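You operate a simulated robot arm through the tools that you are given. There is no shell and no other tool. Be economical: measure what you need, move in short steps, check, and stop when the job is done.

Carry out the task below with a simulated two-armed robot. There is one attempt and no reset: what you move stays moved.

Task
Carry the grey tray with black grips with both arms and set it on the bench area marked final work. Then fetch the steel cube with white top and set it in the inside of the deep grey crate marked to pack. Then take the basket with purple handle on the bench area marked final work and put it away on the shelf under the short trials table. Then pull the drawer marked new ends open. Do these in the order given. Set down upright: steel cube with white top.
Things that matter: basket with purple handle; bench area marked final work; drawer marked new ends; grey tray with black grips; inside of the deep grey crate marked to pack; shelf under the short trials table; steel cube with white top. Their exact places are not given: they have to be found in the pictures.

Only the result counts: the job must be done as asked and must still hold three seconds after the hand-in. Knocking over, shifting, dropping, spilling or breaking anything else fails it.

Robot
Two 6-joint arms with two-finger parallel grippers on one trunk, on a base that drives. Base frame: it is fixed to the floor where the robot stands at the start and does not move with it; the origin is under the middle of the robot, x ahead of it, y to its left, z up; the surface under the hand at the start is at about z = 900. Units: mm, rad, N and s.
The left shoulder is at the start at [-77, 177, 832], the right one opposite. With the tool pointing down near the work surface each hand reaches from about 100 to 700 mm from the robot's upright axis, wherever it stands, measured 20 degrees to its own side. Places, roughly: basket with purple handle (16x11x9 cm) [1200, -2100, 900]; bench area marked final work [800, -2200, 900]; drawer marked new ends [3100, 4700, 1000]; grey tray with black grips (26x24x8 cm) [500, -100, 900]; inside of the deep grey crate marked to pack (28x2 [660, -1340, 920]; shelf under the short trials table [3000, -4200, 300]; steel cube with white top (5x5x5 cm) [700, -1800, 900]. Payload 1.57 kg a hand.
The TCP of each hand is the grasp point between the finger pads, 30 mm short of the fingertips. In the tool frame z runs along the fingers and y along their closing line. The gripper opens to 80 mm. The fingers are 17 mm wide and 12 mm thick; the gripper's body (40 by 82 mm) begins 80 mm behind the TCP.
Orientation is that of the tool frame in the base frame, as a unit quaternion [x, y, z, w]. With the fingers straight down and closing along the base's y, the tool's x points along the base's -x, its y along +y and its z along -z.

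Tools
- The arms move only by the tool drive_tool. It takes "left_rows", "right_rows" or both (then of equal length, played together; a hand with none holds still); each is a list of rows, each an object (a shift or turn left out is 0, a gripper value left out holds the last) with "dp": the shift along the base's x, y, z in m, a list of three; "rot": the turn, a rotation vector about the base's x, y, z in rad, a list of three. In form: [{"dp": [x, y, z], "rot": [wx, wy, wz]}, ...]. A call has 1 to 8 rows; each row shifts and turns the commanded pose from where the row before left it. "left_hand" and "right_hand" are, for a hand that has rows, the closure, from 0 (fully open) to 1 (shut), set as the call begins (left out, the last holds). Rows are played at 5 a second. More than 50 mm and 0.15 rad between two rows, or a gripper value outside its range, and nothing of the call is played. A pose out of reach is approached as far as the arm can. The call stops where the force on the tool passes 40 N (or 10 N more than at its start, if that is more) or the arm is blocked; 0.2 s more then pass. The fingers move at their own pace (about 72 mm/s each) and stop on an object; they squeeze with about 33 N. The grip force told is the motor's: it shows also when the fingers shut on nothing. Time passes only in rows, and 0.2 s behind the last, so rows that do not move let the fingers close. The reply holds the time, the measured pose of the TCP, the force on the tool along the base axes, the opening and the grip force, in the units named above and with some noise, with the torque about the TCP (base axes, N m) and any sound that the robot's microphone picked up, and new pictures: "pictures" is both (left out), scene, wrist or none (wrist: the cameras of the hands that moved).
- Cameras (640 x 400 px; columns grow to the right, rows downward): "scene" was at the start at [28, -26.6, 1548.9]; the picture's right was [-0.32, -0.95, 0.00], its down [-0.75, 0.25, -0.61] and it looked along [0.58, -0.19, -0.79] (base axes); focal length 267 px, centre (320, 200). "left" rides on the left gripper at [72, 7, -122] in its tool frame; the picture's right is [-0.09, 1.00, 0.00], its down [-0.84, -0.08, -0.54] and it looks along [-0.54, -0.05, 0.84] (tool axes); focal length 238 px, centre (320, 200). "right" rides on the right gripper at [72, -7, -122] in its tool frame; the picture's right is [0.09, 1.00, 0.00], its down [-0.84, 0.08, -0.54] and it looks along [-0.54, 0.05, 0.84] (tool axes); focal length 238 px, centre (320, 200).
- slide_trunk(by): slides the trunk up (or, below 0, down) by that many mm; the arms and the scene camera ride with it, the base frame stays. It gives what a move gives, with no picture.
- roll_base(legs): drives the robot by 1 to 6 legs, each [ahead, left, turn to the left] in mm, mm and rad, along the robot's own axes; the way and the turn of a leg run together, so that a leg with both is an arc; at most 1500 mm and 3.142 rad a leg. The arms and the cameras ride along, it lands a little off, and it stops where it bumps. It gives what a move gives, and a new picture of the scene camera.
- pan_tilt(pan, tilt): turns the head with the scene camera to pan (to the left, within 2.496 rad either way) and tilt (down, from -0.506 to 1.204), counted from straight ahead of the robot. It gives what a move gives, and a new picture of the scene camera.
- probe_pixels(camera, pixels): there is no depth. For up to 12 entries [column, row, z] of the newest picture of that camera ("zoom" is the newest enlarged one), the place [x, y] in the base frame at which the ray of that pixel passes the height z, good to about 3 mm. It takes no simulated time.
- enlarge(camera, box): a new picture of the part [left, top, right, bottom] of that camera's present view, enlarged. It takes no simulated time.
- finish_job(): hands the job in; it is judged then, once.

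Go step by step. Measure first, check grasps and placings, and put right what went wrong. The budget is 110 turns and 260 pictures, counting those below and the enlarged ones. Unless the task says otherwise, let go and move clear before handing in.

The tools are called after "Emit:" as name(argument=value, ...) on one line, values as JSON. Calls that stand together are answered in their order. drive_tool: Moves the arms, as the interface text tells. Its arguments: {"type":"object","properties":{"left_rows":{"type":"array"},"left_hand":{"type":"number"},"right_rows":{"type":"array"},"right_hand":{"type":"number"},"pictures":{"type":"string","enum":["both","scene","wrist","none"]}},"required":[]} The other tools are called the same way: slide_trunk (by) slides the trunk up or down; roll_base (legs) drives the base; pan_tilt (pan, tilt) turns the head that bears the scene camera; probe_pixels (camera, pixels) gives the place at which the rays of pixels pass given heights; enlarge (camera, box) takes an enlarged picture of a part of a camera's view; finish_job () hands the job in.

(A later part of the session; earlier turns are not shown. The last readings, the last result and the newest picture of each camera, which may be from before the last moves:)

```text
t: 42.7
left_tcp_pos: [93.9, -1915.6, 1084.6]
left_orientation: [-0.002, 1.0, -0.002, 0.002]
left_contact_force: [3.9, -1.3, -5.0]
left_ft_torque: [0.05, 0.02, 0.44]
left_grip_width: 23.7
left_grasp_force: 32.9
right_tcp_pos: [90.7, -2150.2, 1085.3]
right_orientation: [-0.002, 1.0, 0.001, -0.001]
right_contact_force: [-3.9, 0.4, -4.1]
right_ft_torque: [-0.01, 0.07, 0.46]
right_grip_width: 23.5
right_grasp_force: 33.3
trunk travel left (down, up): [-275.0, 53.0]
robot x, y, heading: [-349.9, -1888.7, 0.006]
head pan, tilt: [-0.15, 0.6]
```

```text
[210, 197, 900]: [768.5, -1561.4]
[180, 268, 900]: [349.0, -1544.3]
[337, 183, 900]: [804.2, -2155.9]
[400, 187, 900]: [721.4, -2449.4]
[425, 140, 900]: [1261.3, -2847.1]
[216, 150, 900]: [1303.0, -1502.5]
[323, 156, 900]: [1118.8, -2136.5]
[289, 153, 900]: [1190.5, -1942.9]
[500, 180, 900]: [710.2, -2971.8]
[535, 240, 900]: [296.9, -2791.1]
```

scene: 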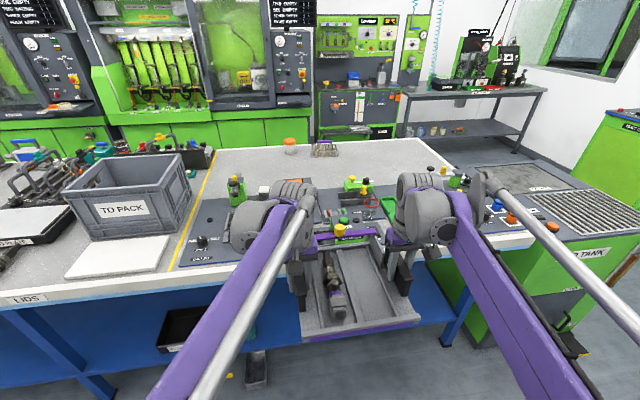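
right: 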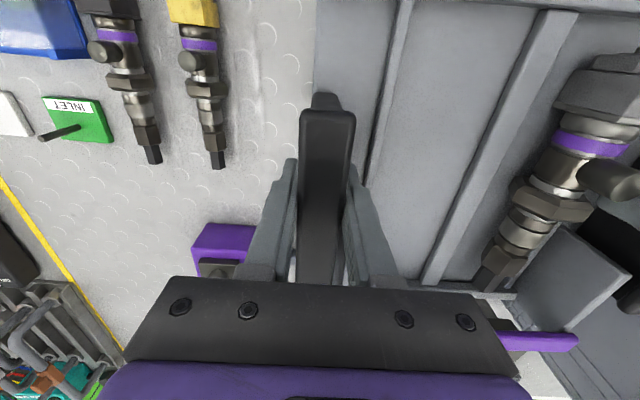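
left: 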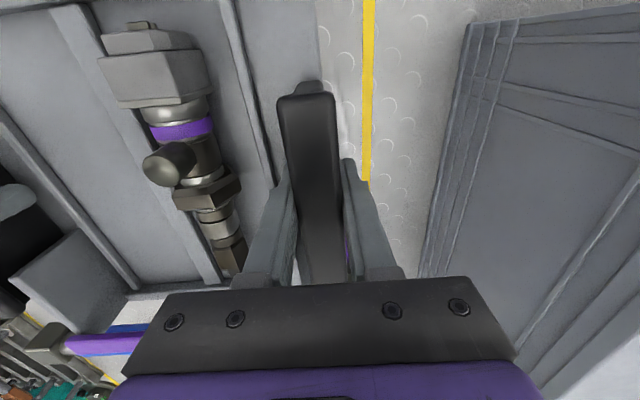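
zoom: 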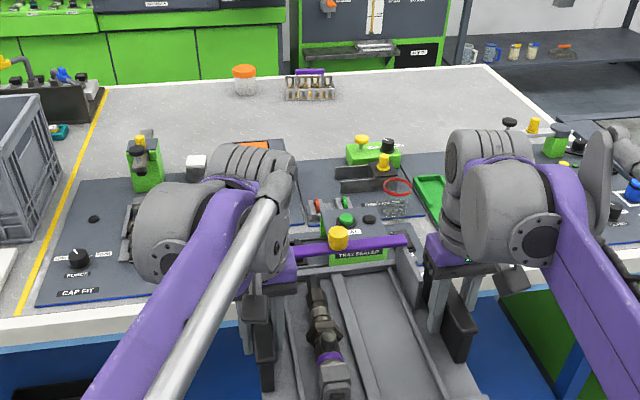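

The free part of final work lies at x ≈ 810–1300, behind the mat, too far to reach from this side. The bench's back edge is at x≈1300, so I look for the way round the bench end.

Emit:
pan_tilt(pan=-0.95, tilt=0.4)

Emit:
enlarge(camera="scene", box=[100, 60, 420, 260])

```text
t: 43.8
left_tcp_pos: [94.1, -1916.5, 1085.1]
left_orientation: [0.0, 1.0, -0.002, 0.001]
left_contact_force: [3.5, -1.8, -5.5]
left_ft_torque: [0.01, -0.03, 0.46]
left_grip_width: 23.8
left_grasp_force: 33.2
right_tcp_pos: [91.6, -2149.6, 1084.7]
right_orientation: [-0.002, 1.0, 0.001, -0.001]
right_contact_force: [-3.7, 0.4, -3.6]
right_ft_torque: [-0.05, 0.08, 0.46]
right_grip_width: 23.6
right_grasp_force: 33.1
trunk travel left (down, up): [-275.0, 53.0]
robot x, y, heading: [-350.1, -1888.0, 0.002]
head pan, tilt: [-0.949, 0.4]
```

scene: 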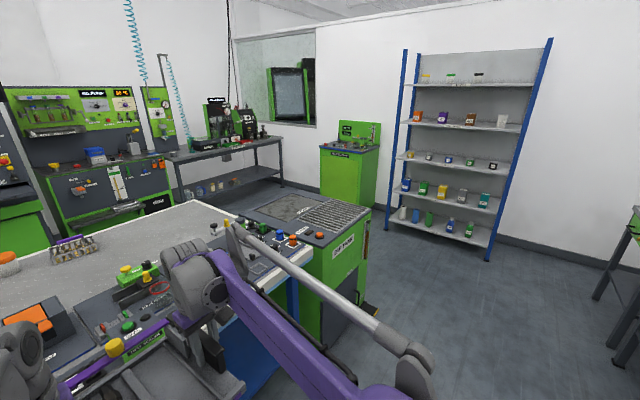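

```text
2.00 times, centred on (260, 160) of scene
```

zoom: 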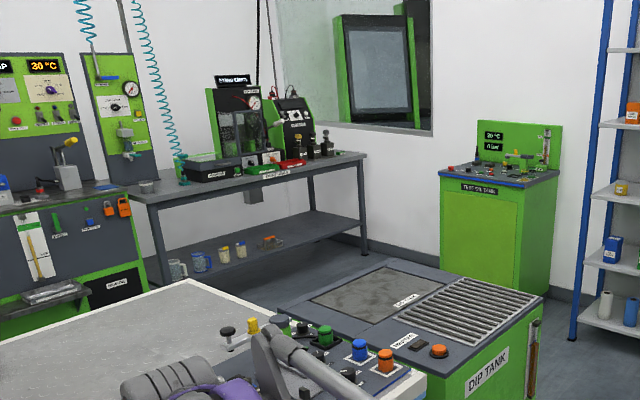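

Emit:
probe_pixels(camera="zoom", pixels=[[388, 258, 880], [545, 290, 880], [280, 308, 880], [430, 370, 880], [368, 256, 0], [540, 298, 0], [575, 340, 0], [340, 150, 900], [150, 205, 900], [370, 155, 900], [445, 265, 0], [186, 277, 900]])

```text
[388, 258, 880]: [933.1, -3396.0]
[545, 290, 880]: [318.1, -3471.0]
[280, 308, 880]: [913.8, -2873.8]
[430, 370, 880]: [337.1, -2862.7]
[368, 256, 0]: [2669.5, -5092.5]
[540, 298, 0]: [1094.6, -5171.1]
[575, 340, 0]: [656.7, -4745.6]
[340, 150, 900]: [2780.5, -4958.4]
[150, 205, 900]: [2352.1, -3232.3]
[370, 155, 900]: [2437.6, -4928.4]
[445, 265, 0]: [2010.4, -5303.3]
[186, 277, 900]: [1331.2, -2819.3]
```

The way runs past the dip tank (y −3470) and the rack (y ≈ −4750), then along behind the bench; the short trials table stands at x≥2350. I drive to y −4100 first.

Emit:
roll_base(legs=[[0, -1100, 0], [0, -1100, 0]])

```text
t: 63.5
left_tcp_pos: [72.2, -4150.5, 1085.5]
left_orientation: [0.011, 1.0, -0.002, 0.0]
left_contact_force: [2.6, -2.6, -3.8]
left_ft_torque: [0.06, 0.08, 0.37]
left_grip_width: 23.7
left_grasp_force: 32.9
right_tcp_pos: [64.5, -4383.8, 1085.1]
right_orientation: [0.01, 1.0, 0.001, 0.0]
right_contact_force: [-3.1, 2.0, -4.5]
right_ft_torque: [-0.05, -0.04, 0.34]
right_grip_width: 23.6
right_grasp_force: 32.7
trunk travel left (down, up): [-275.0, 53.0]
robot x, y, heading: [-371.6, -4113.6, -0.02]
head pan, tilt: [-0.949, 0.4]
```

scene: 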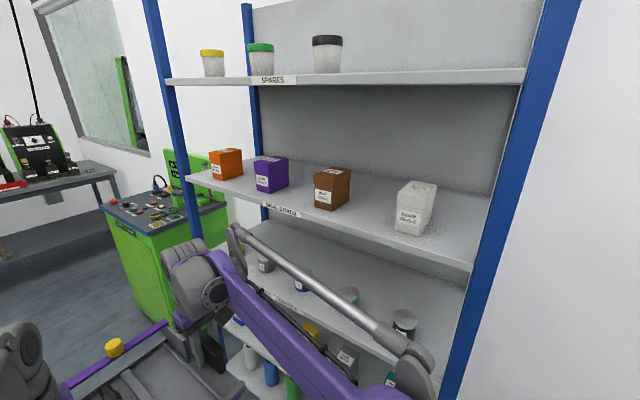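

Emit:
pan_tilt(pan=-0.9, tilt=0.9)

```text
t: 64.4
left_tcp_pos: [71.4, -4149.5, 1085.7]
left_orientation: [0.011, 1.0, -0.002, 0.002]
left_contact_force: [3.5, -0.6, -4.9]
left_ft_torque: [0.1, 0.15, 0.37]
left_grip_width: 23.7
left_grasp_force: 33.2
right_tcp_pos: [64.4, -4384.7, 1084.9]
right_orientation: [0.011, 1.0, 0.001, 0.0]
right_contact_force: [-2.9, 1.4, -3.1]
right_ft_torque: [-0.06, -0.11, 0.38]
right_grip_width: 23.6
right_grasp_force: 33.0
trunk travel left (down, up): [-275.0, 53.0]
robot x, y, heading: [-368.3, -4112.0, -0.023]
head pan, tilt: [-0.901, 0.901]
```

scene: 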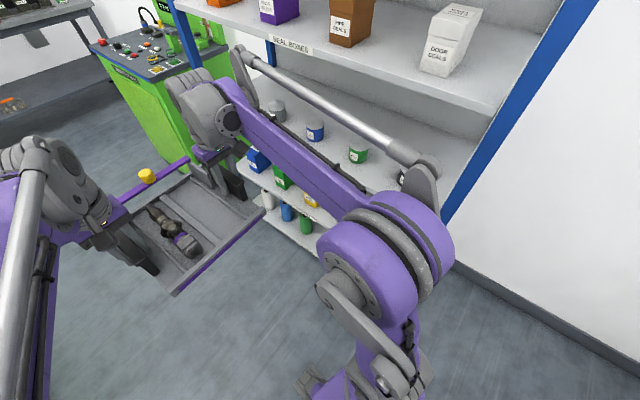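

Emit:
probe_pixels(camera="scene", pixels=[[262, 225, 20], [250, 190, 300], [190, 5, 1250], [180, 5, 1300], [495, 112, 1300], [178, 150, 0], [440, 250, 0]])

```text
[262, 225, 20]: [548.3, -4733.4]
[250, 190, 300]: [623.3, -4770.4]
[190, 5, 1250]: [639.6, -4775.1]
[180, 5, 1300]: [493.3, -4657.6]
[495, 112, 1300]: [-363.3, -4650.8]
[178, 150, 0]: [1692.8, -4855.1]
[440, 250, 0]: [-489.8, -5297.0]
```

Emit:
roll_base(legs=[[0, 30, 0.022], [1000, 0, 0], [950, 0, 0]])

```text
t: 74.8
left_tcp_pos: [2028.3, -4162.4, 1085.0]
left_orientation: [0.013, 1.0, -0.002, 0.001]
left_contact_force: [2.1, -0.6, -4.7]
left_ft_torque: [0.04, 0.1, 0.35]
left_grip_width: 23.5
left_grasp_force: 33.6
right_tcp_pos: [2019.3, -4396.5, 1084.8]
right_orientation: [0.013, 1.0, 0.001, 0.0]
right_contact_force: [-2.7, 0.3, -2.9]
right_ft_torque: [-0.02, 0.01, 0.32]
right_grip_width: 23.6
right_grasp_force: 32.9
trunk travel left (down, up): [-275.0, 53.0]
robot x, y, heading: [1588.2, -4124.1, -0.022]
head pan, tilt: [-0.901, 0.901]
```

scene: 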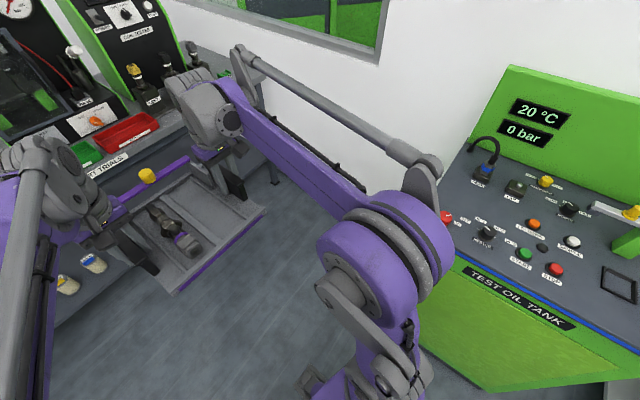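

Emit:
probe_pixels(camera="scene", pixels=[[455, 255, 900], [620, 365, 900], [485, 388, 0], [130, 155, 900], [45, 215, 900], [272, 180, 0]])

Emit:
pan_tilt(pan=0.6, tilt=0.6)

Emit:
pan_tilt(pan=1.5, tilt=0.6)

```text
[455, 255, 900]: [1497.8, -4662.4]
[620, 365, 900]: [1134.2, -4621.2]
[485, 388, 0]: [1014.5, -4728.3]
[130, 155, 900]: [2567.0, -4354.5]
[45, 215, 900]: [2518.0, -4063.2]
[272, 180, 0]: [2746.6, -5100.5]
```

```text
t: 76.4
left_tcp_pos: [2028.7, -4161.9, 1085.0]
left_orientation: [0.013, 1.0, -0.001, 0.003]
left_contact_force: [4.1, -1.7, -5.2]
left_ft_torque: [0.07, -0.1, 0.4]
left_grip_width: 23.9
left_grasp_force: 33.0
right_tcp_pos: [2019.3, -4395.2, 1085.2]
right_orientation: [0.014, 1.0, 0.001, 0.0]
right_contact_force: [-3.5, 1.4, -3.8]
right_ft_torque: [-0.04, 0.11, 0.39]
right_grip_width: 23.9
right_grasp_force: 33.6
trunk travel left (down, up): [-275.0, 53.0]
robot x, y, heading: [1589.6, -4120.6, -0.027]
head pan, tilt: [0.6, 0.6]
```

scene: 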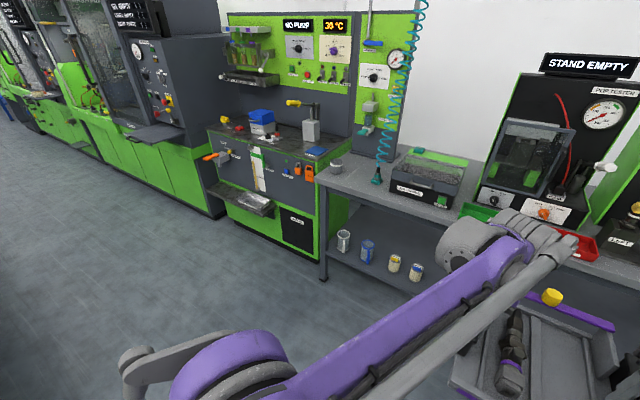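

```text
t: 77.6
left_tcp_pos: [2027.6, -4162.4, 1084.6]
left_orientation: [0.013, 1.0, -0.002, 0.002]
left_contact_force: [3.8, -1.9, -5.4]
left_ft_torque: [0.02, 0.03, 0.36]
left_grip_width: 23.9
left_grasp_force: 33.0
right_tcp_pos: [2019.2, -4395.8, 1084.4]
right_orientation: [0.013, 1.0, 0.001, 0.0]
right_contact_force: [-3.4, 0.4, -3.8]
right_ft_torque: [-0.05, 0.05, 0.36]
right_grip_width: 23.6
right_grasp_force: 33.3
trunk travel left (down, up): [-275.0, 53.0]
robot x, y, heading: [1584.2, -4124.4, -0.024]
head pan, tilt: [1.499, 0.6]
```

scene: 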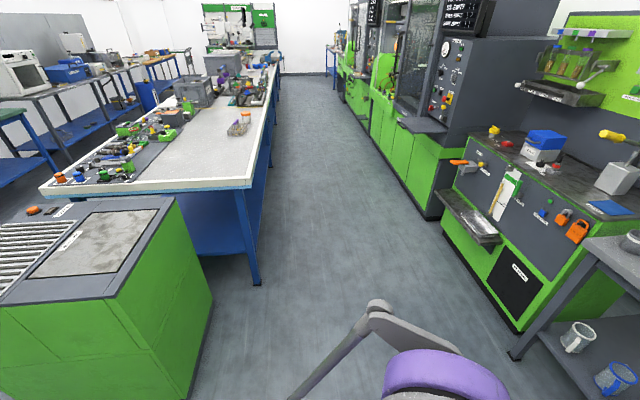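

Emit:
probe_pixels(camera="scene", pixels=[[252, 184, 900], [271, 80, 900], [430, 220, 0], [500, 330, 0], [480, 240, 600], [257, 286, 0], [240, 125, 900], [205, 290, 0], [160, 205, 880], [410, 125, 900]])

Emit:
roll_base(legs=[[0, 80, 0], [0, 0, 1.57], [0, 0, 1.57]])

```text
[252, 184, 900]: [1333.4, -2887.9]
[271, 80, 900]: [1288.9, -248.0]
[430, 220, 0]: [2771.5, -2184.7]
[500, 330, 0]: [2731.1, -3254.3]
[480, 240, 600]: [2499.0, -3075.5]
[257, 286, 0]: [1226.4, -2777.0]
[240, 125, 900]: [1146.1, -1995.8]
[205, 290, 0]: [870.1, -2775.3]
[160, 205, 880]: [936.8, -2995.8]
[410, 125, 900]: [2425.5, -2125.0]
```

```text
t: 86.5
left_tcp_pos: [1147.7, -3985.4, 1085.5]
left_orientation: [0.999, -0.033, -0.002, -0.002]
left_contact_force: [-3.2, 1.8, -5.5]
left_ft_torque: [-0.01, -0.05, 0.35]
left_grip_width: 23.5
left_grasp_force: 33.1
right_tcp_pos: [1165.3, -3752.2, 1084.5]
right_orientation: [0.999, -0.033, 0.0, 0.001]
right_contact_force: [3.2, -1.1, -2.9]
right_ft_torque: [0.03, 0.02, 0.3]
right_grip_width: 23.5
right_grasp_force: 32.8
trunk travel left (down, up): [-275.0, 53.0]
robot x, y, heading: [1587.6, -4041.2, 3.074]
head pan, tilt: [1.499, 0.6]
```

scene: 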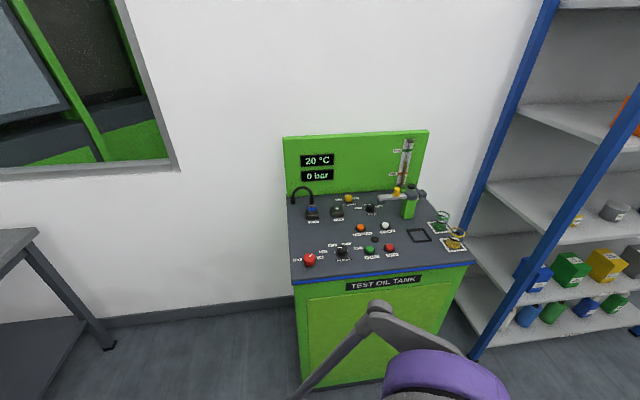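

Emit:
roll_base(legs=[[-60, 0, 0.067], [0, -1440, 0]])

Emit:
pan_tilt(pan=-0.3, tilt=0.8)

```text
t: 99.7
left_tcp_pos: [1198.4, -2597.2, 1083.6]
left_orientation: [1.0, 0.004, -0.001, -0.002]
left_contact_force: [-2.5, 1.2, -4.3]
left_ft_torque: [-0.05, -0.08, 0.31]
left_grip_width: 23.4
left_grasp_force: 33.0
right_tcp_pos: [1199.6, -2363.9, 1084.2]
right_orientation: [1.0, 0.004, 0.0, 0.001]
right_contact_force: [3.1, -1.0, -4.1]
right_ft_torque: [0.07, 0.0, 0.3]
right_grip_width: 23.6
right_grasp_force: 33.4
trunk travel left (down, up): [-275.0, 53.0]
robot x, y, heading: [1640.3, -2622.9, -3.138]
head pan, tilt: [1.499, 0.6]
```

scene: 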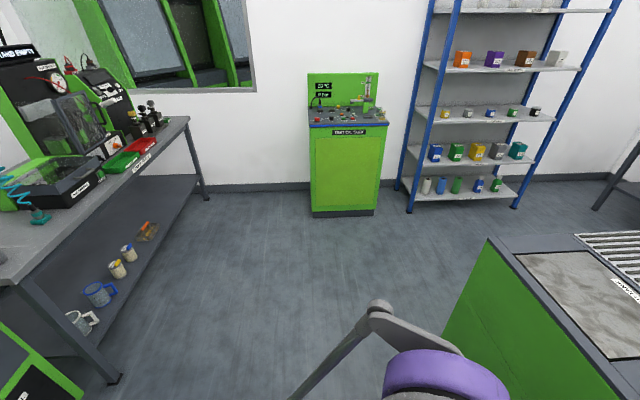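

```text
t: 101.5
left_tcp_pos: [1198.1, -2598.0, 1085.1]
left_orientation: [1.0, 0.003, -0.002, -0.001]
left_contact_force: [-2.6, 0.6, -5.0]
left_ft_torque: [-0.07, 0.08, 0.38]
left_grip_width: 23.7
left_grasp_force: 33.5
right_tcp_pos: [1198.5, -2364.0, 1085.4]
right_orientation: [1.0, 0.004, 0.0, 0.001]
right_contact_force: [2.3, -1.1, -2.8]
right_ft_torque: [0.04, -0.14, 0.32]
right_grip_width: 23.6
right_grasp_force: 33.2
trunk travel left (down, up): [-275.0, 53.0]
robot x, y, heading: [1644.0, -2619.6, -3.135]
head pan, tilt: [-0.3, 0.799]
```

scene: 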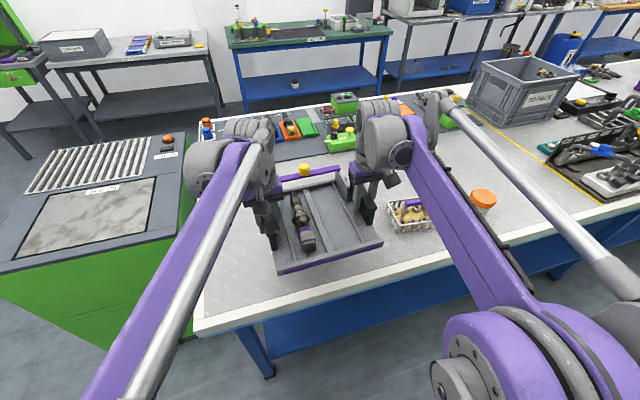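

The tray hangs over clear bench surface (300,225); I extend 60 mm towards −x and lower gently.

Emit:
drive_tool(left_rows=[{"dp": [-0.01, 0, 0]}, {"dp": [-0.01, 0, 0]}, {"dp": [-0.01, 0, 0]}, {"dp": [-0.01, 0, 0]}, {"dp": [-0.01, 0, -0.008]}, {"dp": [-0.01, 0, -0.008]}, {"dp": [0, 0, -0.01]}, {"dp": [0, 0, -0.01]}], right_rows=[{"dp": [-0.01, 0, 0]}, {"dp": [-0.01, 0, 0]}, {"dp": [-0.01, 0, 0]}, {"dp": [-0.01, 0, 0]}, {"dp": [-0.01, 0, -0.008]}, {"dp": [-0.01, 0, -0.008]}, {"dp": [0, 0, -0.01]}, {"dp": [0, 0, -0.01]}], pictures="none")

Emit:
drive_tool(left_rows=[{"dp": [0, 0, -0.01]}, {"dp": [0, 0, -0.01]}, {"dp": [0, 0, -0.01]}, {"dp": [0, 0, -0.01]}, {"dp": [0, 0, -0.01]}, {"dp": [0, 0, -0.01]}, {"dp": [0, 0, -0.01]}, {"dp": [0, 0, -0.01]}], right_rows=[{"dp": [0, 0, -0.01]}, {"dp": [0, 0, -0.01]}, {"dp": [0, 0, -0.01]}, {"dp": [0, 0, -0.01]}, {"dp": [0, 0, -0.01]}, {"dp": [0, 0, -0.01]}, {"dp": [0, 0, -0.01]}, {"dp": [0, 0, -0.01]}], pictures="scene")

```text
t: 103.3
left_tcp_pos: [1137.3, -2596.9, 1049.3]
left_orientation: [1.0, 0.004, -0.002, -0.001]
left_contact_force: [-3.9, -11.0, -3.8]
left_ft_torque: [0.44, -0.6, 0.49]
left_grip_width: 23.3
left_grasp_force: 32.7
right_tcp_pos: [1138.7, -2362.5, 1048.4]
right_orientation: [1.0, 0.004, 0.001, 0.0]
right_contact_force: [3.7, 11.3, -4.1]
right_ft_torque: [-0.11, 0.47, 0.42]
right_grip_width: 23.6
right_grasp_force: 33.0
trunk travel left (down, up): [-275.0, 53.0]
robot x, y, heading: [1639.2, -2622.6, -3.137]
head pan, tilt: [-0.3, 0.799]
```

```text
t: 105.1
left_tcp_pos: [1138.3, -2598.1, 969.3]
left_orientation: [1.0, 0.004, -0.002, -0.002]
left_contact_force: [-1.4, -16.5, -6.9]
left_ft_torque: [0.12, -0.2, 0.18]
left_grip_width: 23.7
left_grasp_force: 33.5
right_tcp_pos: [1140.8, -2365.0, 969.5]
right_orientation: [1.0, 0.004, 0.0, 0.0]
right_contact_force: [1.3, 16.5, -1.5]
right_ft_torque: [-0.54, 0.09, 0.08]
right_grip_width: 23.4
right_grasp_force: 33.2
trunk travel left (down, up): [-275.0, 53.0]
robot x, y, heading: [1640.7, -2622.9, -3.134]
head pan, tilt: [-0.3, 0.799]
```

scene: 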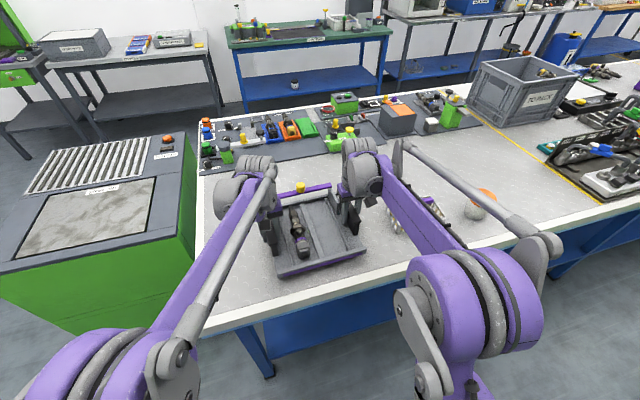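

Emit:
drive_tool(left_rows=[{"dp": [0, 0, -0.006]}, {"dp": [0, 0, -0.005]}, {"dp": [0, 0, -0.004]}, {"dp": [0, 0, -0.002]}, {"dp": [0, 0, -0.002]}, {"dp": [0, 0, 0]}], right_rows=[{"dp": [0, 0, -0.006]}, {"dp": [0, 0, -0.005]}, {"dp": [0, 0, -0.004]}, {"dp": [0, 0, -0.002]}, {"dp": [0, 0, -0.002]}, {"dp": [0, 0, 0]}], pictures="none")

```text
t: 106.5
left_tcp_pos: [1137.2, -2597.5, 951.1]
left_orientation: [1.0, 0.004, -0.003, -0.001]
left_contact_force: [-2.8, -15.6, 9.1]
left_ft_torque: [0.3, 0.8, 0.08]
left_grip_width: 23.4
left_grasp_force: 32.6
right_tcp_pos: [1139.3, -2363.9, 950.7]
right_orientation: [1.0, 0.004, -0.001, 0.001]
right_contact_force: [-0.1, 13.2, -5.2]
right_ft_torque: [-0.09, 0.74, 0.08]
right_grip_width: 23.5
right_grasp_force: 32.7
trunk travel left (down, up): [-275.0, 53.0]
robot x, y, heading: [1639.2, -2620.8, -3.138]
head pan, tilt: [-0.3, 0.799]
```

Emit:
drive_tool(left_rows=[{"dp": [0, 0, 0]}, {"dp": [0, 0, 0]}], right_rows=[{"dp": [0, 0, -0.0015]}, {"dp": [0, 0, 0]}], pictures="none")

Emit:
drive_tool(left_rows=[{"dp": [0, 0, 0]}, {"dp": [0, 0, 0]}, {"dp": [0, 0, 0.002]}], right_rows=[{"dp": [0, 0, 0]}, {"dp": [0, 0, 0]}, {"dp": [0, 0, 0.002]}], left_hand=0.45, right_hand=0.45, pictures="wrist")

```text
t: 107.1
left_tcp_pos: [1137.9, -2597.4, 949.8]
left_orientation: [1.0, 0.004, -0.002, -0.002]
left_contact_force: [-2.1, -13.2, -2.2]
left_ft_torque: [0.13, 1.01, 0.15]
left_grip_width: 23.6
left_grasp_force: 33.0
right_tcp_pos: [1140.2, -2364.1, 949.9]
right_orientation: [1.0, 0.005, 0.0, 0.001]
right_contact_force: [1.6, 12.0, 7.4]
right_ft_torque: [-0.27, 1.05, 0.19]
right_grip_width: 23.5
right_grasp_force: 32.8
trunk travel left (down, up): [-275.0, 53.0]
robot x, y, heading: [1640.6, -2618.6, -3.13]
head pan, tilt: [-0.3, 0.799]
```

```text
t: 107.9
left_tcp_pos: [1138.9, -2597.3, 951.5]
left_orientation: [1.0, 0.003, -0.002, -0.002]
left_contact_force: [-0.2, 0.2, -0.9]
left_ft_torque: [-0.01, 0.0, 0.01]
left_grip_width: 43.9
left_grasp_force: 0.2
right_tcp_pos: [1140.7, -2363.9, 952.9]
right_orientation: [1.0, 0.004, -0.001, 0.001]
right_contact_force: [-0.4, -0.2, 0.1]
right_ft_torque: [0.03, 0.03, -0.03]
right_grip_width: 44.0
right_grasp_force: 0.0
trunk travel left (down, up): [-275.0, 53.0]
robot x, y, heading: [1640.3, -2620.5, -3.141]
head pan, tilt: [-0.3, 0.799]
```

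right: 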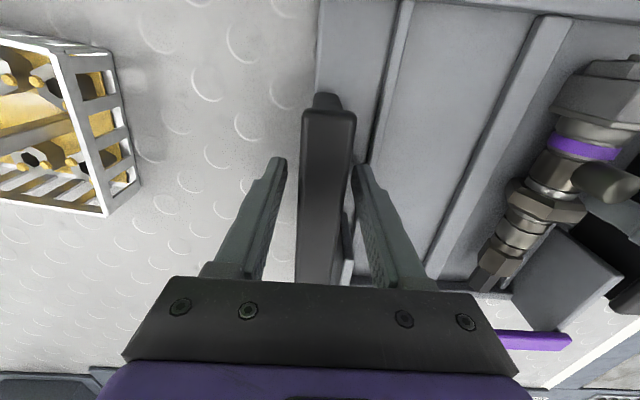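
left: 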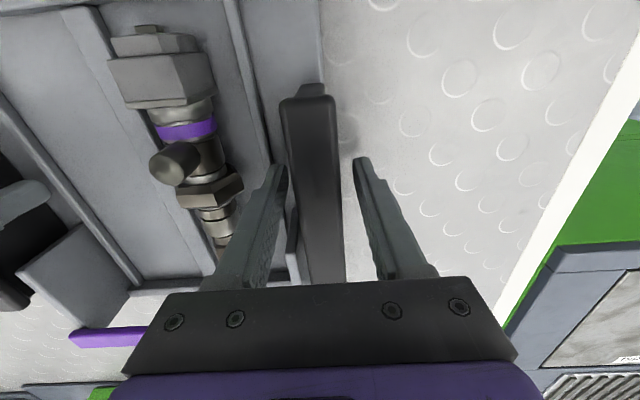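

The tray stands and the grips are free. I lift both hands straight up.

Emit:
drive_tool(left_rows=[{"dp": [0, 0, 0.02]}, {"dp": [0, 0, 0.03]}, {"dp": [0, 0, 0.03]}, {"dp": [0, 0, 0.04]}, {"dp": [0, 0, 0.04]}, {"dp": [0, 0, 0.04]}, {"dp": [0.04, 0, 0.01]}, {"dp": [0.04, 0, 0.01]}], right_rows=[{"dp": [0, 0, 0.02]}, {"dp": [0, 0, 0.03]}, {"dp": [0, 0, 0.03]}, {"dp": [0, 0, 0.04]}, {"dp": [0, 0, 0.04]}, {"dp": [0, 0, 0.04]}, {"dp": [0.04, 0, 0.01]}, {"dp": [0.04, 0, 0.01]}], pictures="both")

Emit:
enlarge(camera="scene", box=[200, 80, 520, 280])

```text
t: 109.7
left_tcp_pos: [1221.8, -2596.9, 1173.0]
left_orientation: [1.0, 0.004, -0.002, -0.002]
left_contact_force: [0.8, 0.1, -0.6]
left_ft_torque: [-0.03, 0.04, -0.02]
left_grip_width: 44.1
left_grasp_force: 0.2
right_tcp_pos: [1222.4, -2364.6, 1173.6]
right_orientation: [1.0, 0.004, -0.001, 0.002]
right_contact_force: [0.5, -0.8, 0.3]
right_ft_torque: [0.0, 0.01, 0.03]
right_grip_width: 44.0
right_grasp_force: 0.0
trunk travel left (down, up): [-275.0, 53.0]
robot x, y, heading: [1640.3, -2620.7, -3.136]
head pan, tilt: [-0.3, 0.799]
```

scene: 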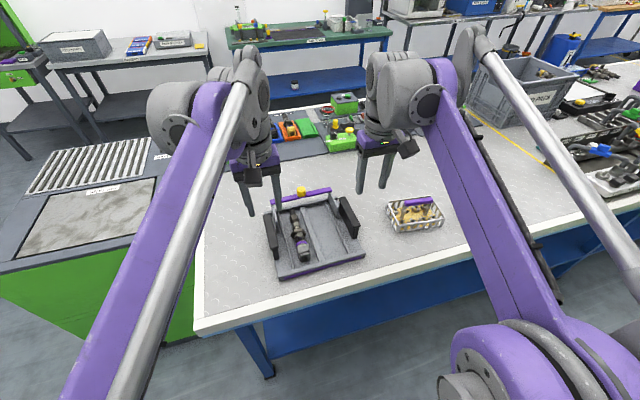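
right: 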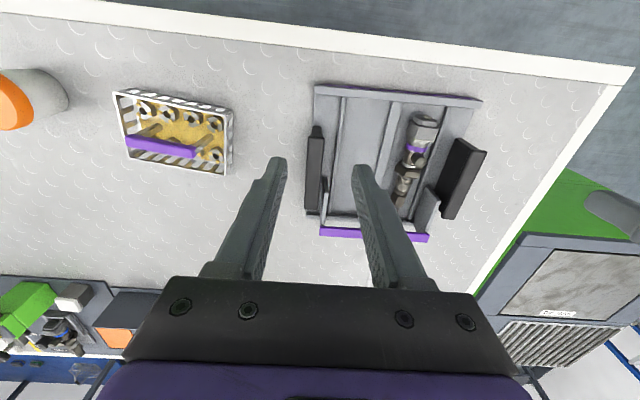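
left: 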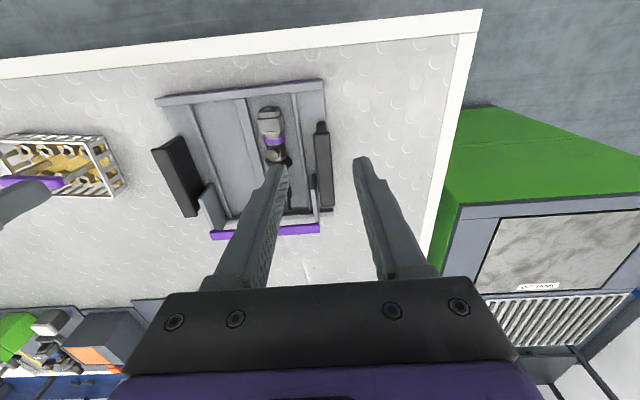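

```text
2.00 times, centred on (360, 180) of scene
```

zoom: 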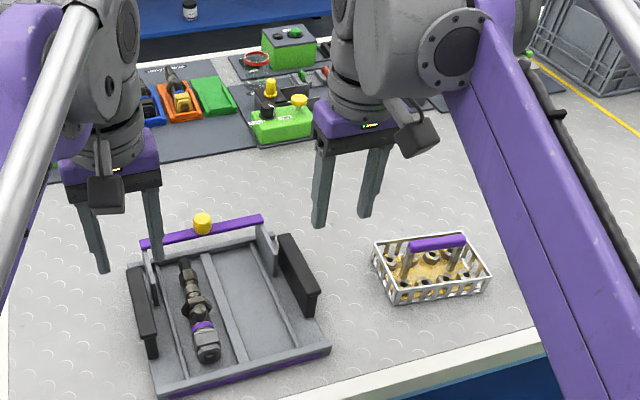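

The tray stands well on final work. Now I look for the cube by the mat's back edge and measure it.

Emit:
pan_tilt(pan=-0.75, tilt=0.6)

Emit:
enlarge(camera="scene", box=[120, 80, 440, 280])

Emit:
pan_tilt(pan=0, tilt=1.2)

```text
t: 110.6
left_tcp_pos: [1217.8, -2597.5, 1173.1]
left_orientation: [1.0, 0.003, -0.002, -0.001]
left_contact_force: [0.7, -0.3, 0.0]
left_ft_torque: [-0.01, 0.0, 0.0]
left_grip_width: 43.8
left_grasp_force: 0.0
right_tcp_pos: [1220.6, -2364.2, 1172.7]
right_orientation: [1.0, 0.004, 0.0, 0.001]
right_contact_force: [-0.3, -0.3, -0.1]
right_ft_torque: [0.0, 0.0, 0.01]
right_grip_width: 44.0
right_grasp_force: 0.0
trunk travel left (down, up): [-275.0, 53.0]
robot x, y, heading: [1642.4, -2621.8, -3.134]
head pan, tilt: [-0.75, 0.6]
```

scene: 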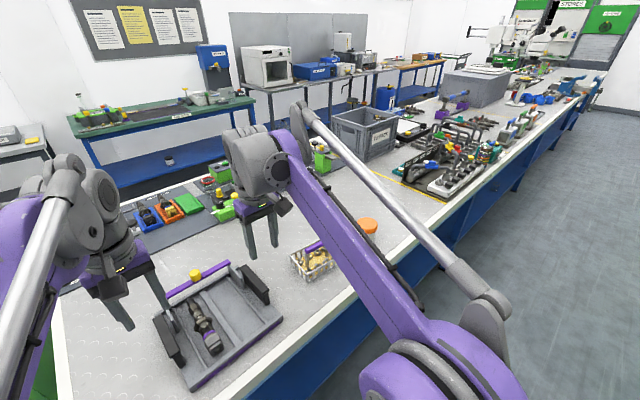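

```text
2.00 times, centred on (280, 180) of scene
```

zoom: 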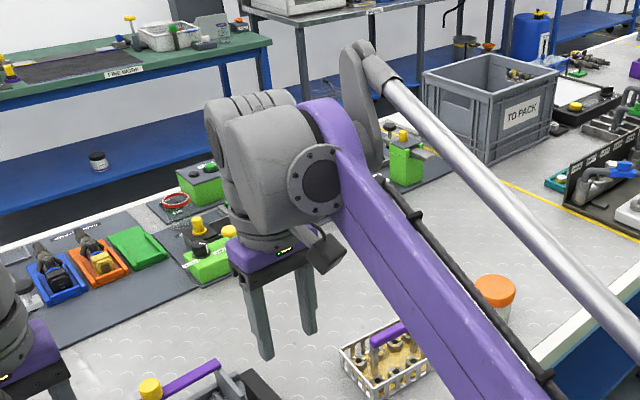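

```text
t: 111.7
left_tcp_pos: [1218.9, -2597.3, 1173.6]
left_orientation: [1.0, 0.004, -0.001, -0.002]
left_contact_force: [0.6, 0.1, 0.0]
left_ft_torque: [0.01, 0.03, 0.0]
left_grip_width: 43.9
left_grasp_force: 0.3
right_tcp_pos: [1220.0, -2364.4, 1173.0]
right_orientation: [1.0, 0.005, 0.0, -0.001]
right_contact_force: [0.2, 0.7, -0.5]
right_ft_torque: [0.0, 0.04, -0.01]
right_grip_width: 43.9
right_grasp_force: 0.0
trunk travel left (down, up): [-275.0, 53.0]
robot x, y, heading: [1638.5, -2620.1, -3.134]
head pan, tilt: [0.0, 1.201]
```

scene: 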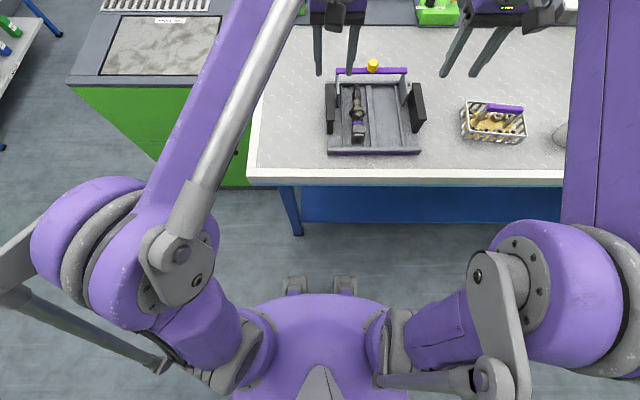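

Emit:
probe_pixels(camera="scene", pixels=[[293, 277, 100], [345, 277, 100], [293, 277, 300], [320, 294, 800], [320, 294, 600], [297, 236, 0], [300, 185, 880], [35, 220, 900], [640, 300, 900], [385, 225, 300]])

Emit:
pan_tilt(pan=-0.55, tilt=0.75)

Emit:
enlarge(camera="scene", box=[200, 40, 440, 190])

```text
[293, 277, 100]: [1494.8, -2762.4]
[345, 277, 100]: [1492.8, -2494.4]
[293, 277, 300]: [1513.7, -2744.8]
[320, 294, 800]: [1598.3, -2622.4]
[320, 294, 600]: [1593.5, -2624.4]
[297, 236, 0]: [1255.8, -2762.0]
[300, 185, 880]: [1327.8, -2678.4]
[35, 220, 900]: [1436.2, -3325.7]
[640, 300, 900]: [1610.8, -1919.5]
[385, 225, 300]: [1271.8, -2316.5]
```

```text
t: 112.7
left_tcp_pos: [1219.1, -2598.0, 1172.6]
left_orientation: [1.0, 0.003, -0.001, -0.001]
left_contact_force: [0.2, -0.6, 0.3]
left_ft_torque: [0.01, 0.0, 0.02]
left_grip_width: 43.8
left_grasp_force: 0.0
right_tcp_pos: [1221.2, -2362.7, 1172.4]
right_orientation: [1.0, 0.004, 0.0, 0.0]
right_contact_force: [0.5, 0.6, -0.1]
right_ft_torque: [-0.01, 0.02, -0.02]
right_grip_width: 44.0
right_grasp_force: 0.1
trunk travel left (down, up): [-275.0, 53.0]
robot x, y, heading: [1642.3, -2622.9, -3.135]
head pan, tilt: [-0.55, 0.75]
```

scene: 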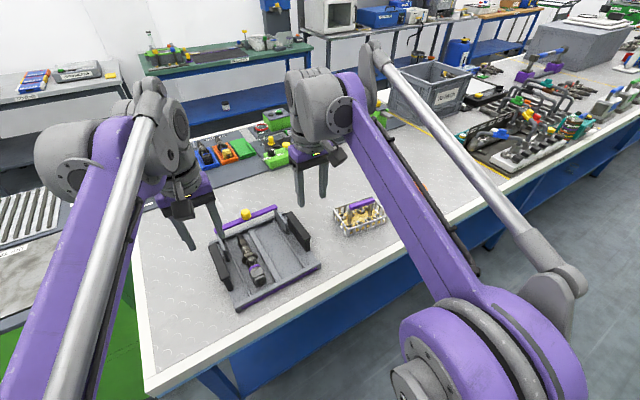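

```text
2.67 times, centred on (320, 115) of scene
```

zoom: 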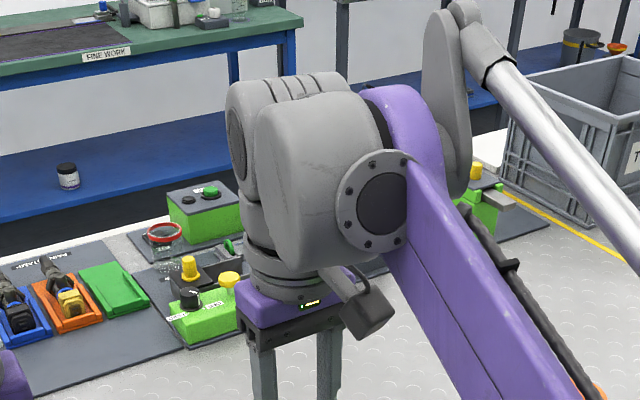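

The cube is hidden behind the arm from here, and it is only reachable from the front side. I drive back the way I came.

Emit:
roll_base(legs=[[0, 1430, 0], [40, 0, 0], [0, 0, -1.57], [0, 0, -1.57]])

```text
t: 133.2
left_tcp_pos: [2037.8, -4027.7, 1173.0]
left_orientation: [-0.017, 1.0, -0.001, 0.002]
left_contact_force: [-0.1, -0.4, 0.3]
left_ft_torque: [-0.01, 0.02, 0.02]
left_grip_width: 44.0
left_grasp_force: 0.0
right_tcp_pos: [2042.4, -4261.6, 1171.8]
right_orientation: [-0.018, 1.0, 0.001, 0.0]
right_contact_force: [-0.6, 0.1, 0.0]
right_ft_torque: [-0.02, 0.01, -0.03]
right_grip_width: 44.1
right_grasp_force: 0.1
trunk travel left (down, up): [-275.0, 53.0]
robot x, y, heading: [1617.6, -4016.5, 0.035]
head pan, tilt: [-0.55, 0.75]
```

scene: 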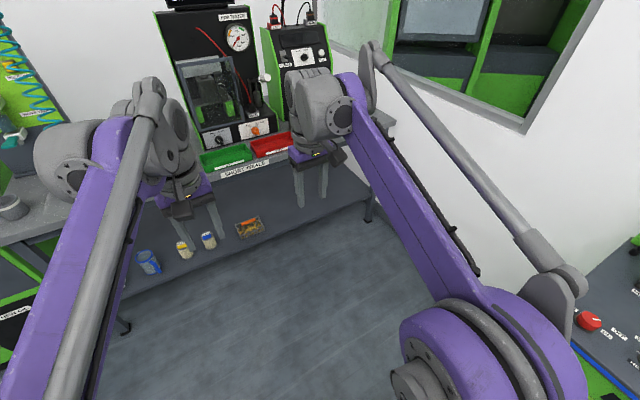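

Emit:
roll_base(legs=[[0, -75, -0.035], [-1000, 0, 0], [-970, 0, 0], [0, 1150, 0], [0, 1150, 0]])

Emit:
pan_tilt(pan=-0.1, tilt=0.7)

```text
t: 164.3
left_tcp_pos: [50.7, -1759.0, 1173.1]
left_orientation: [-0.007, 1.0, -0.003, 0.002]
left_contact_force: [0.5, -0.1, 0.7]
left_ft_torque: [-0.03, 0.01, -0.01]
left_grip_width: 44.2
left_grasp_force: 0.1
right_tcp_pos: [49.2, -1993.4, 1171.8]
right_orientation: [-0.006, 1.0, 0.001, 0.0]
right_contact_force: [-0.4, -0.1, 0.1]
right_ft_torque: [-0.01, 0.0, 0.01]
right_grip_width: 44.0
right_grasp_force: 0.1
trunk travel left (down, up): [-275.0, 53.0]
robot x, y, heading: [-372.1, -1737.1, 0.014]
head pan, tilt: [-0.55, 0.75]
```

scene: 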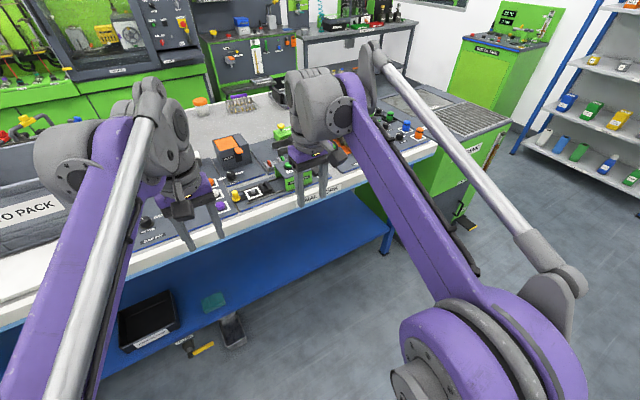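

```text
t: 165.2
left_tcp_pos: [51.0, -1759.4, 1171.9]
left_orientation: [-0.007, 1.0, -0.001, 0.001]
left_contact_force: [-0.2, 0.1, -0.5]
left_ft_torque: [-0.03, 0.06, -0.01]
left_grip_width: 43.9
left_grasp_force: 0.1
right_tcp_pos: [49.8, -1992.6, 1172.5]
right_orientation: [-0.007, 1.0, 0.001, 0.0]
right_contact_force: [0.0, 0.4, -0.2]
right_ft_torque: [-0.02, 0.02, -0.01]
right_grip_width: 44.0
right_grasp_force: 0.0
trunk travel left (down, up): [-275.0, 53.0]
robot x, y, heading: [-370.9, -1736.8, 0.009]
head pan, tilt: [-0.099, 0.7]
```

scene: 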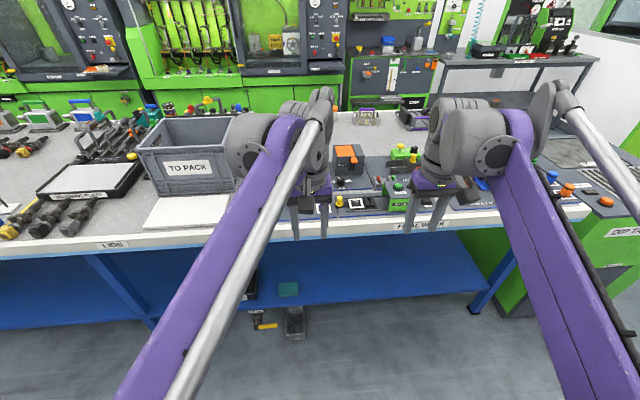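

There are two things on the floor at (262,320) and (295,323) below the bench; I check them and the cube.

Emit:
enlarge(camera="scene", box=[200, 240, 360, 350])

Emit:
probe_pixels(camera="scene", pixels=[[262, 326, 0], [275, 326, 0], [285, 335, 20], [305, 335, 20], [295, 310, 20], [246, 298, 300]])

Emit:
enlarge(camera="scene", box=[280, 120, 480, 250])

```text
3.64 times, centred on (280, 295) of scene
```

zoom: 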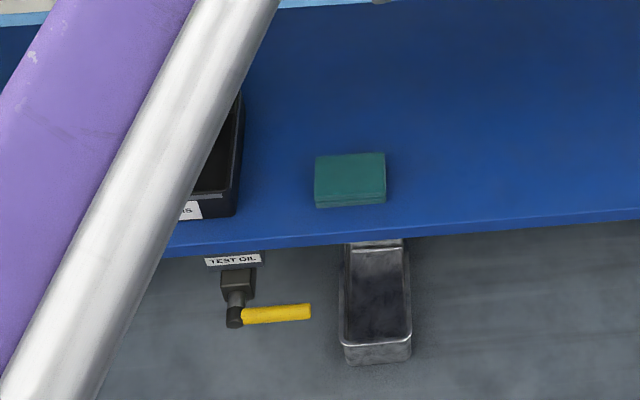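

```text
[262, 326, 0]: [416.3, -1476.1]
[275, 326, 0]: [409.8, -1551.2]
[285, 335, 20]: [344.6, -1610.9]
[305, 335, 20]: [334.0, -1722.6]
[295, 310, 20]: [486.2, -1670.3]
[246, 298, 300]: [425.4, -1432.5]
```

```text
3.08 times, centred on (380, 185) of scene
```

zoom: 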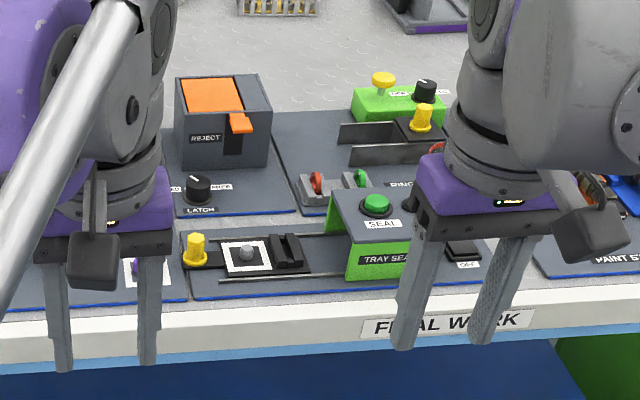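

Emit:
roll_base(legs=[[0, 215, -0.012]])

Emit:
pan_tilt(pan=-0.3, tilt=0.75)

Emit:
enlarge(camera="scene", box=[190, 110, 430, 260])

```text
t: 167.7
left_tcp_pos: [48.9, -1541.1, 1172.8]
left_orientation: [0.001, 1.0, -0.001, 0.002]
left_contact_force: [0.5, 0.4, -0.1]
left_ft_torque: [-0.01, 0.0, -0.03]
left_grip_width: 44.2
left_grasp_force: 0.0
right_tcp_pos: [46.0, -1775.4, 1172.4]
right_orientation: [-0.001, 1.0, 0.001, 0.0]
right_contact_force: [-0.6, 0.4, -0.8]
right_ft_torque: [0.01, 0.0, -0.01]
right_grip_width: 43.9
right_grasp_force: 0.1
trunk travel left (down, up): [-275.0, 53.0]
robot x, y, heading: [-376.1, -1517.2, 0.001]
head pan, tilt: [-0.099, 0.7]
```

scene: 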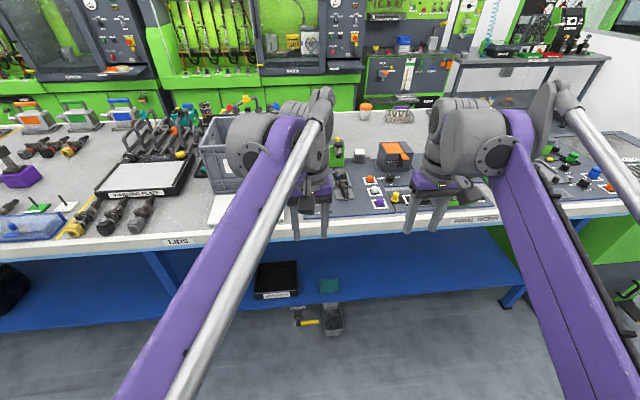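

```text
t: 168.5
left_tcp_pos: [48.9, -1540.6, 1172.9]
left_orientation: [0.0, 1.0, -0.002, 0.001]
left_contact_force: [0.5, 0.4, -0.9]
left_ft_torque: [-0.02, -0.03, 0.01]
left_grip_width: 44.1
left_grasp_force: 0.1
right_tcp_pos: [45.3, -1775.5, 1172.4]
right_orientation: [-0.001, 1.0, 0.0, 0.0]
right_contact_force: [0.0, 0.0, -0.1]
right_ft_torque: [0.01, 0.03, 0.04]
right_grip_width: 43.8
right_grasp_force: 0.0
trunk travel left (down, up): [-275.0, 53.0]
robot x, y, heading: [-375.0, -1517.4, -0.003]
head pan, tilt: [-0.3, 0.75]
```

scene: 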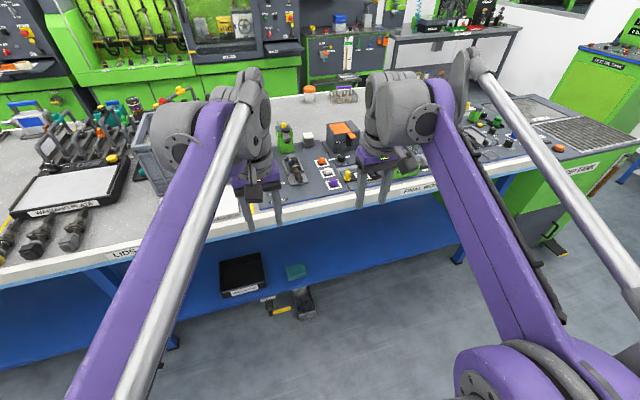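

```text
2.67 times, centred on (310, 185) of scene
```

zoom: 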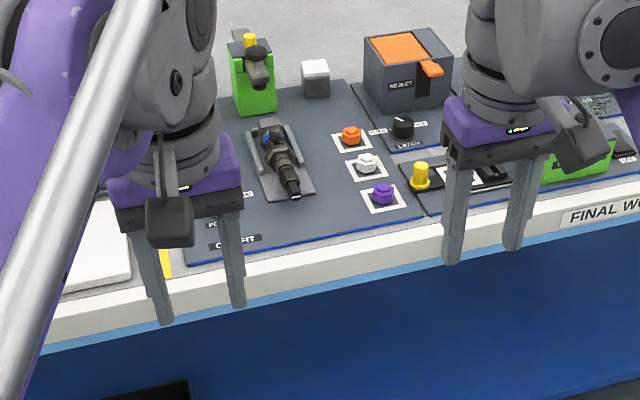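

The cube is clear at zoom (315,78), at the back rim of the mat, with the green stand to its left and the reject box to its right. I probe its corners.

Emit:
probe_pixels(camera="zoom", pixels=[[302, 64, 950], [325, 59, 950], [330, 74, 950], [306, 79, 950], [306, 98, 900], [331, 94, 900], [273, 92, 900], [368, 80, 900], [365, 38, 980], [275, 50, 990], [340, 315, 900]])

```text
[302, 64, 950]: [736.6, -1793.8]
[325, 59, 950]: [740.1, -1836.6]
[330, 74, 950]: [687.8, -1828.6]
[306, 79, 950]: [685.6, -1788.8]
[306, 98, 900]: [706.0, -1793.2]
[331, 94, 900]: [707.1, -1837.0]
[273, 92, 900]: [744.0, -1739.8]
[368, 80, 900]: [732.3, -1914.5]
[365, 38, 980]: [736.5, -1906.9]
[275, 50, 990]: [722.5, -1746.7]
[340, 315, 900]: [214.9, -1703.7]
```

Emit:
roll_base(legs=[[300, -70, 0], [165, 0, 0]])

Emit:
drive_tool(right_rows=[{"dp": [0.04, 0, 0]}, {"dp": [0.04, 0, 0]}, {"dp": [0.04, 0, 0]}, {"dp": [0.02, 0, -0.03]}, {"dp": [0, 0, 0]}], right_hand=0.1, pictures="wrist")

```text
t: 171.4
left_tcp_pos: [477.6, -1612.1, 1171.0]
left_orientation: [0.001, 1.0, -0.001, 0.0]
left_contact_force: [0.5, 0.3, 0.1]
left_ft_torque: [0.0, 0.09, 0.02]
left_grip_width: 44.0
left_grasp_force: 0.0
right_tcp_pos: [473.1, -1846.8, 1170.6]
right_orientation: [0.0, 1.0, 0.0, -0.001]
right_contact_force: [0.6, -0.5, 0.2]
right_ft_torque: [-0.01, 0.06, 0.05]
right_grip_width: 43.8
right_grasp_force: 0.0
trunk travel left (down, up): [-275.0, 53.0]
robot x, y, heading: [51.4, -1587.9, -0.003]
head pan, tilt: [-0.3, 0.75]
stopped in leg 2: the robot was blocked; the commanded pose is now the measured one
```

scene: 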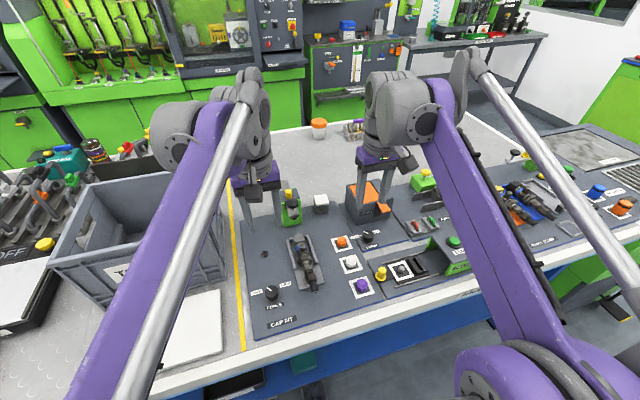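

```text
t: 172.6
left_tcp_pos: [472.1, -1612.7, 1174.1]
left_orientation: [0.001, 1.0, -0.001, 0.001]
left_contact_force: [0.1, 0.4, -1.1]
left_ft_torque: [-0.01, 0.0, -0.01]
left_grip_width: 44.0
left_grasp_force: 0.0
right_tcp_pos: [605.0, -1849.2, 1144.6]
right_orientation: [0.0, 1.0, 0.002, 0.0]
right_contact_force: [-0.7, 0.5, -0.2]
right_ft_torque: [0.02, -0.01, 0.02]
right_grip_width: 72.0
right_grasp_force: 0.0
trunk travel left (down, up): [-275.0, 53.0]
robot x, y, heading: [49.9, -1587.3, 0.0]
head pan, tilt: [-0.3, 0.75]
```

right: 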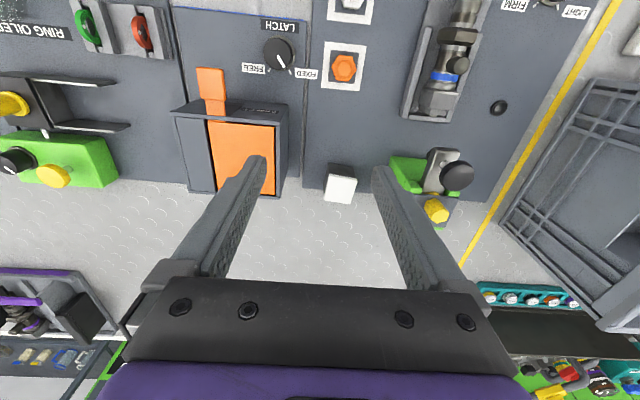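

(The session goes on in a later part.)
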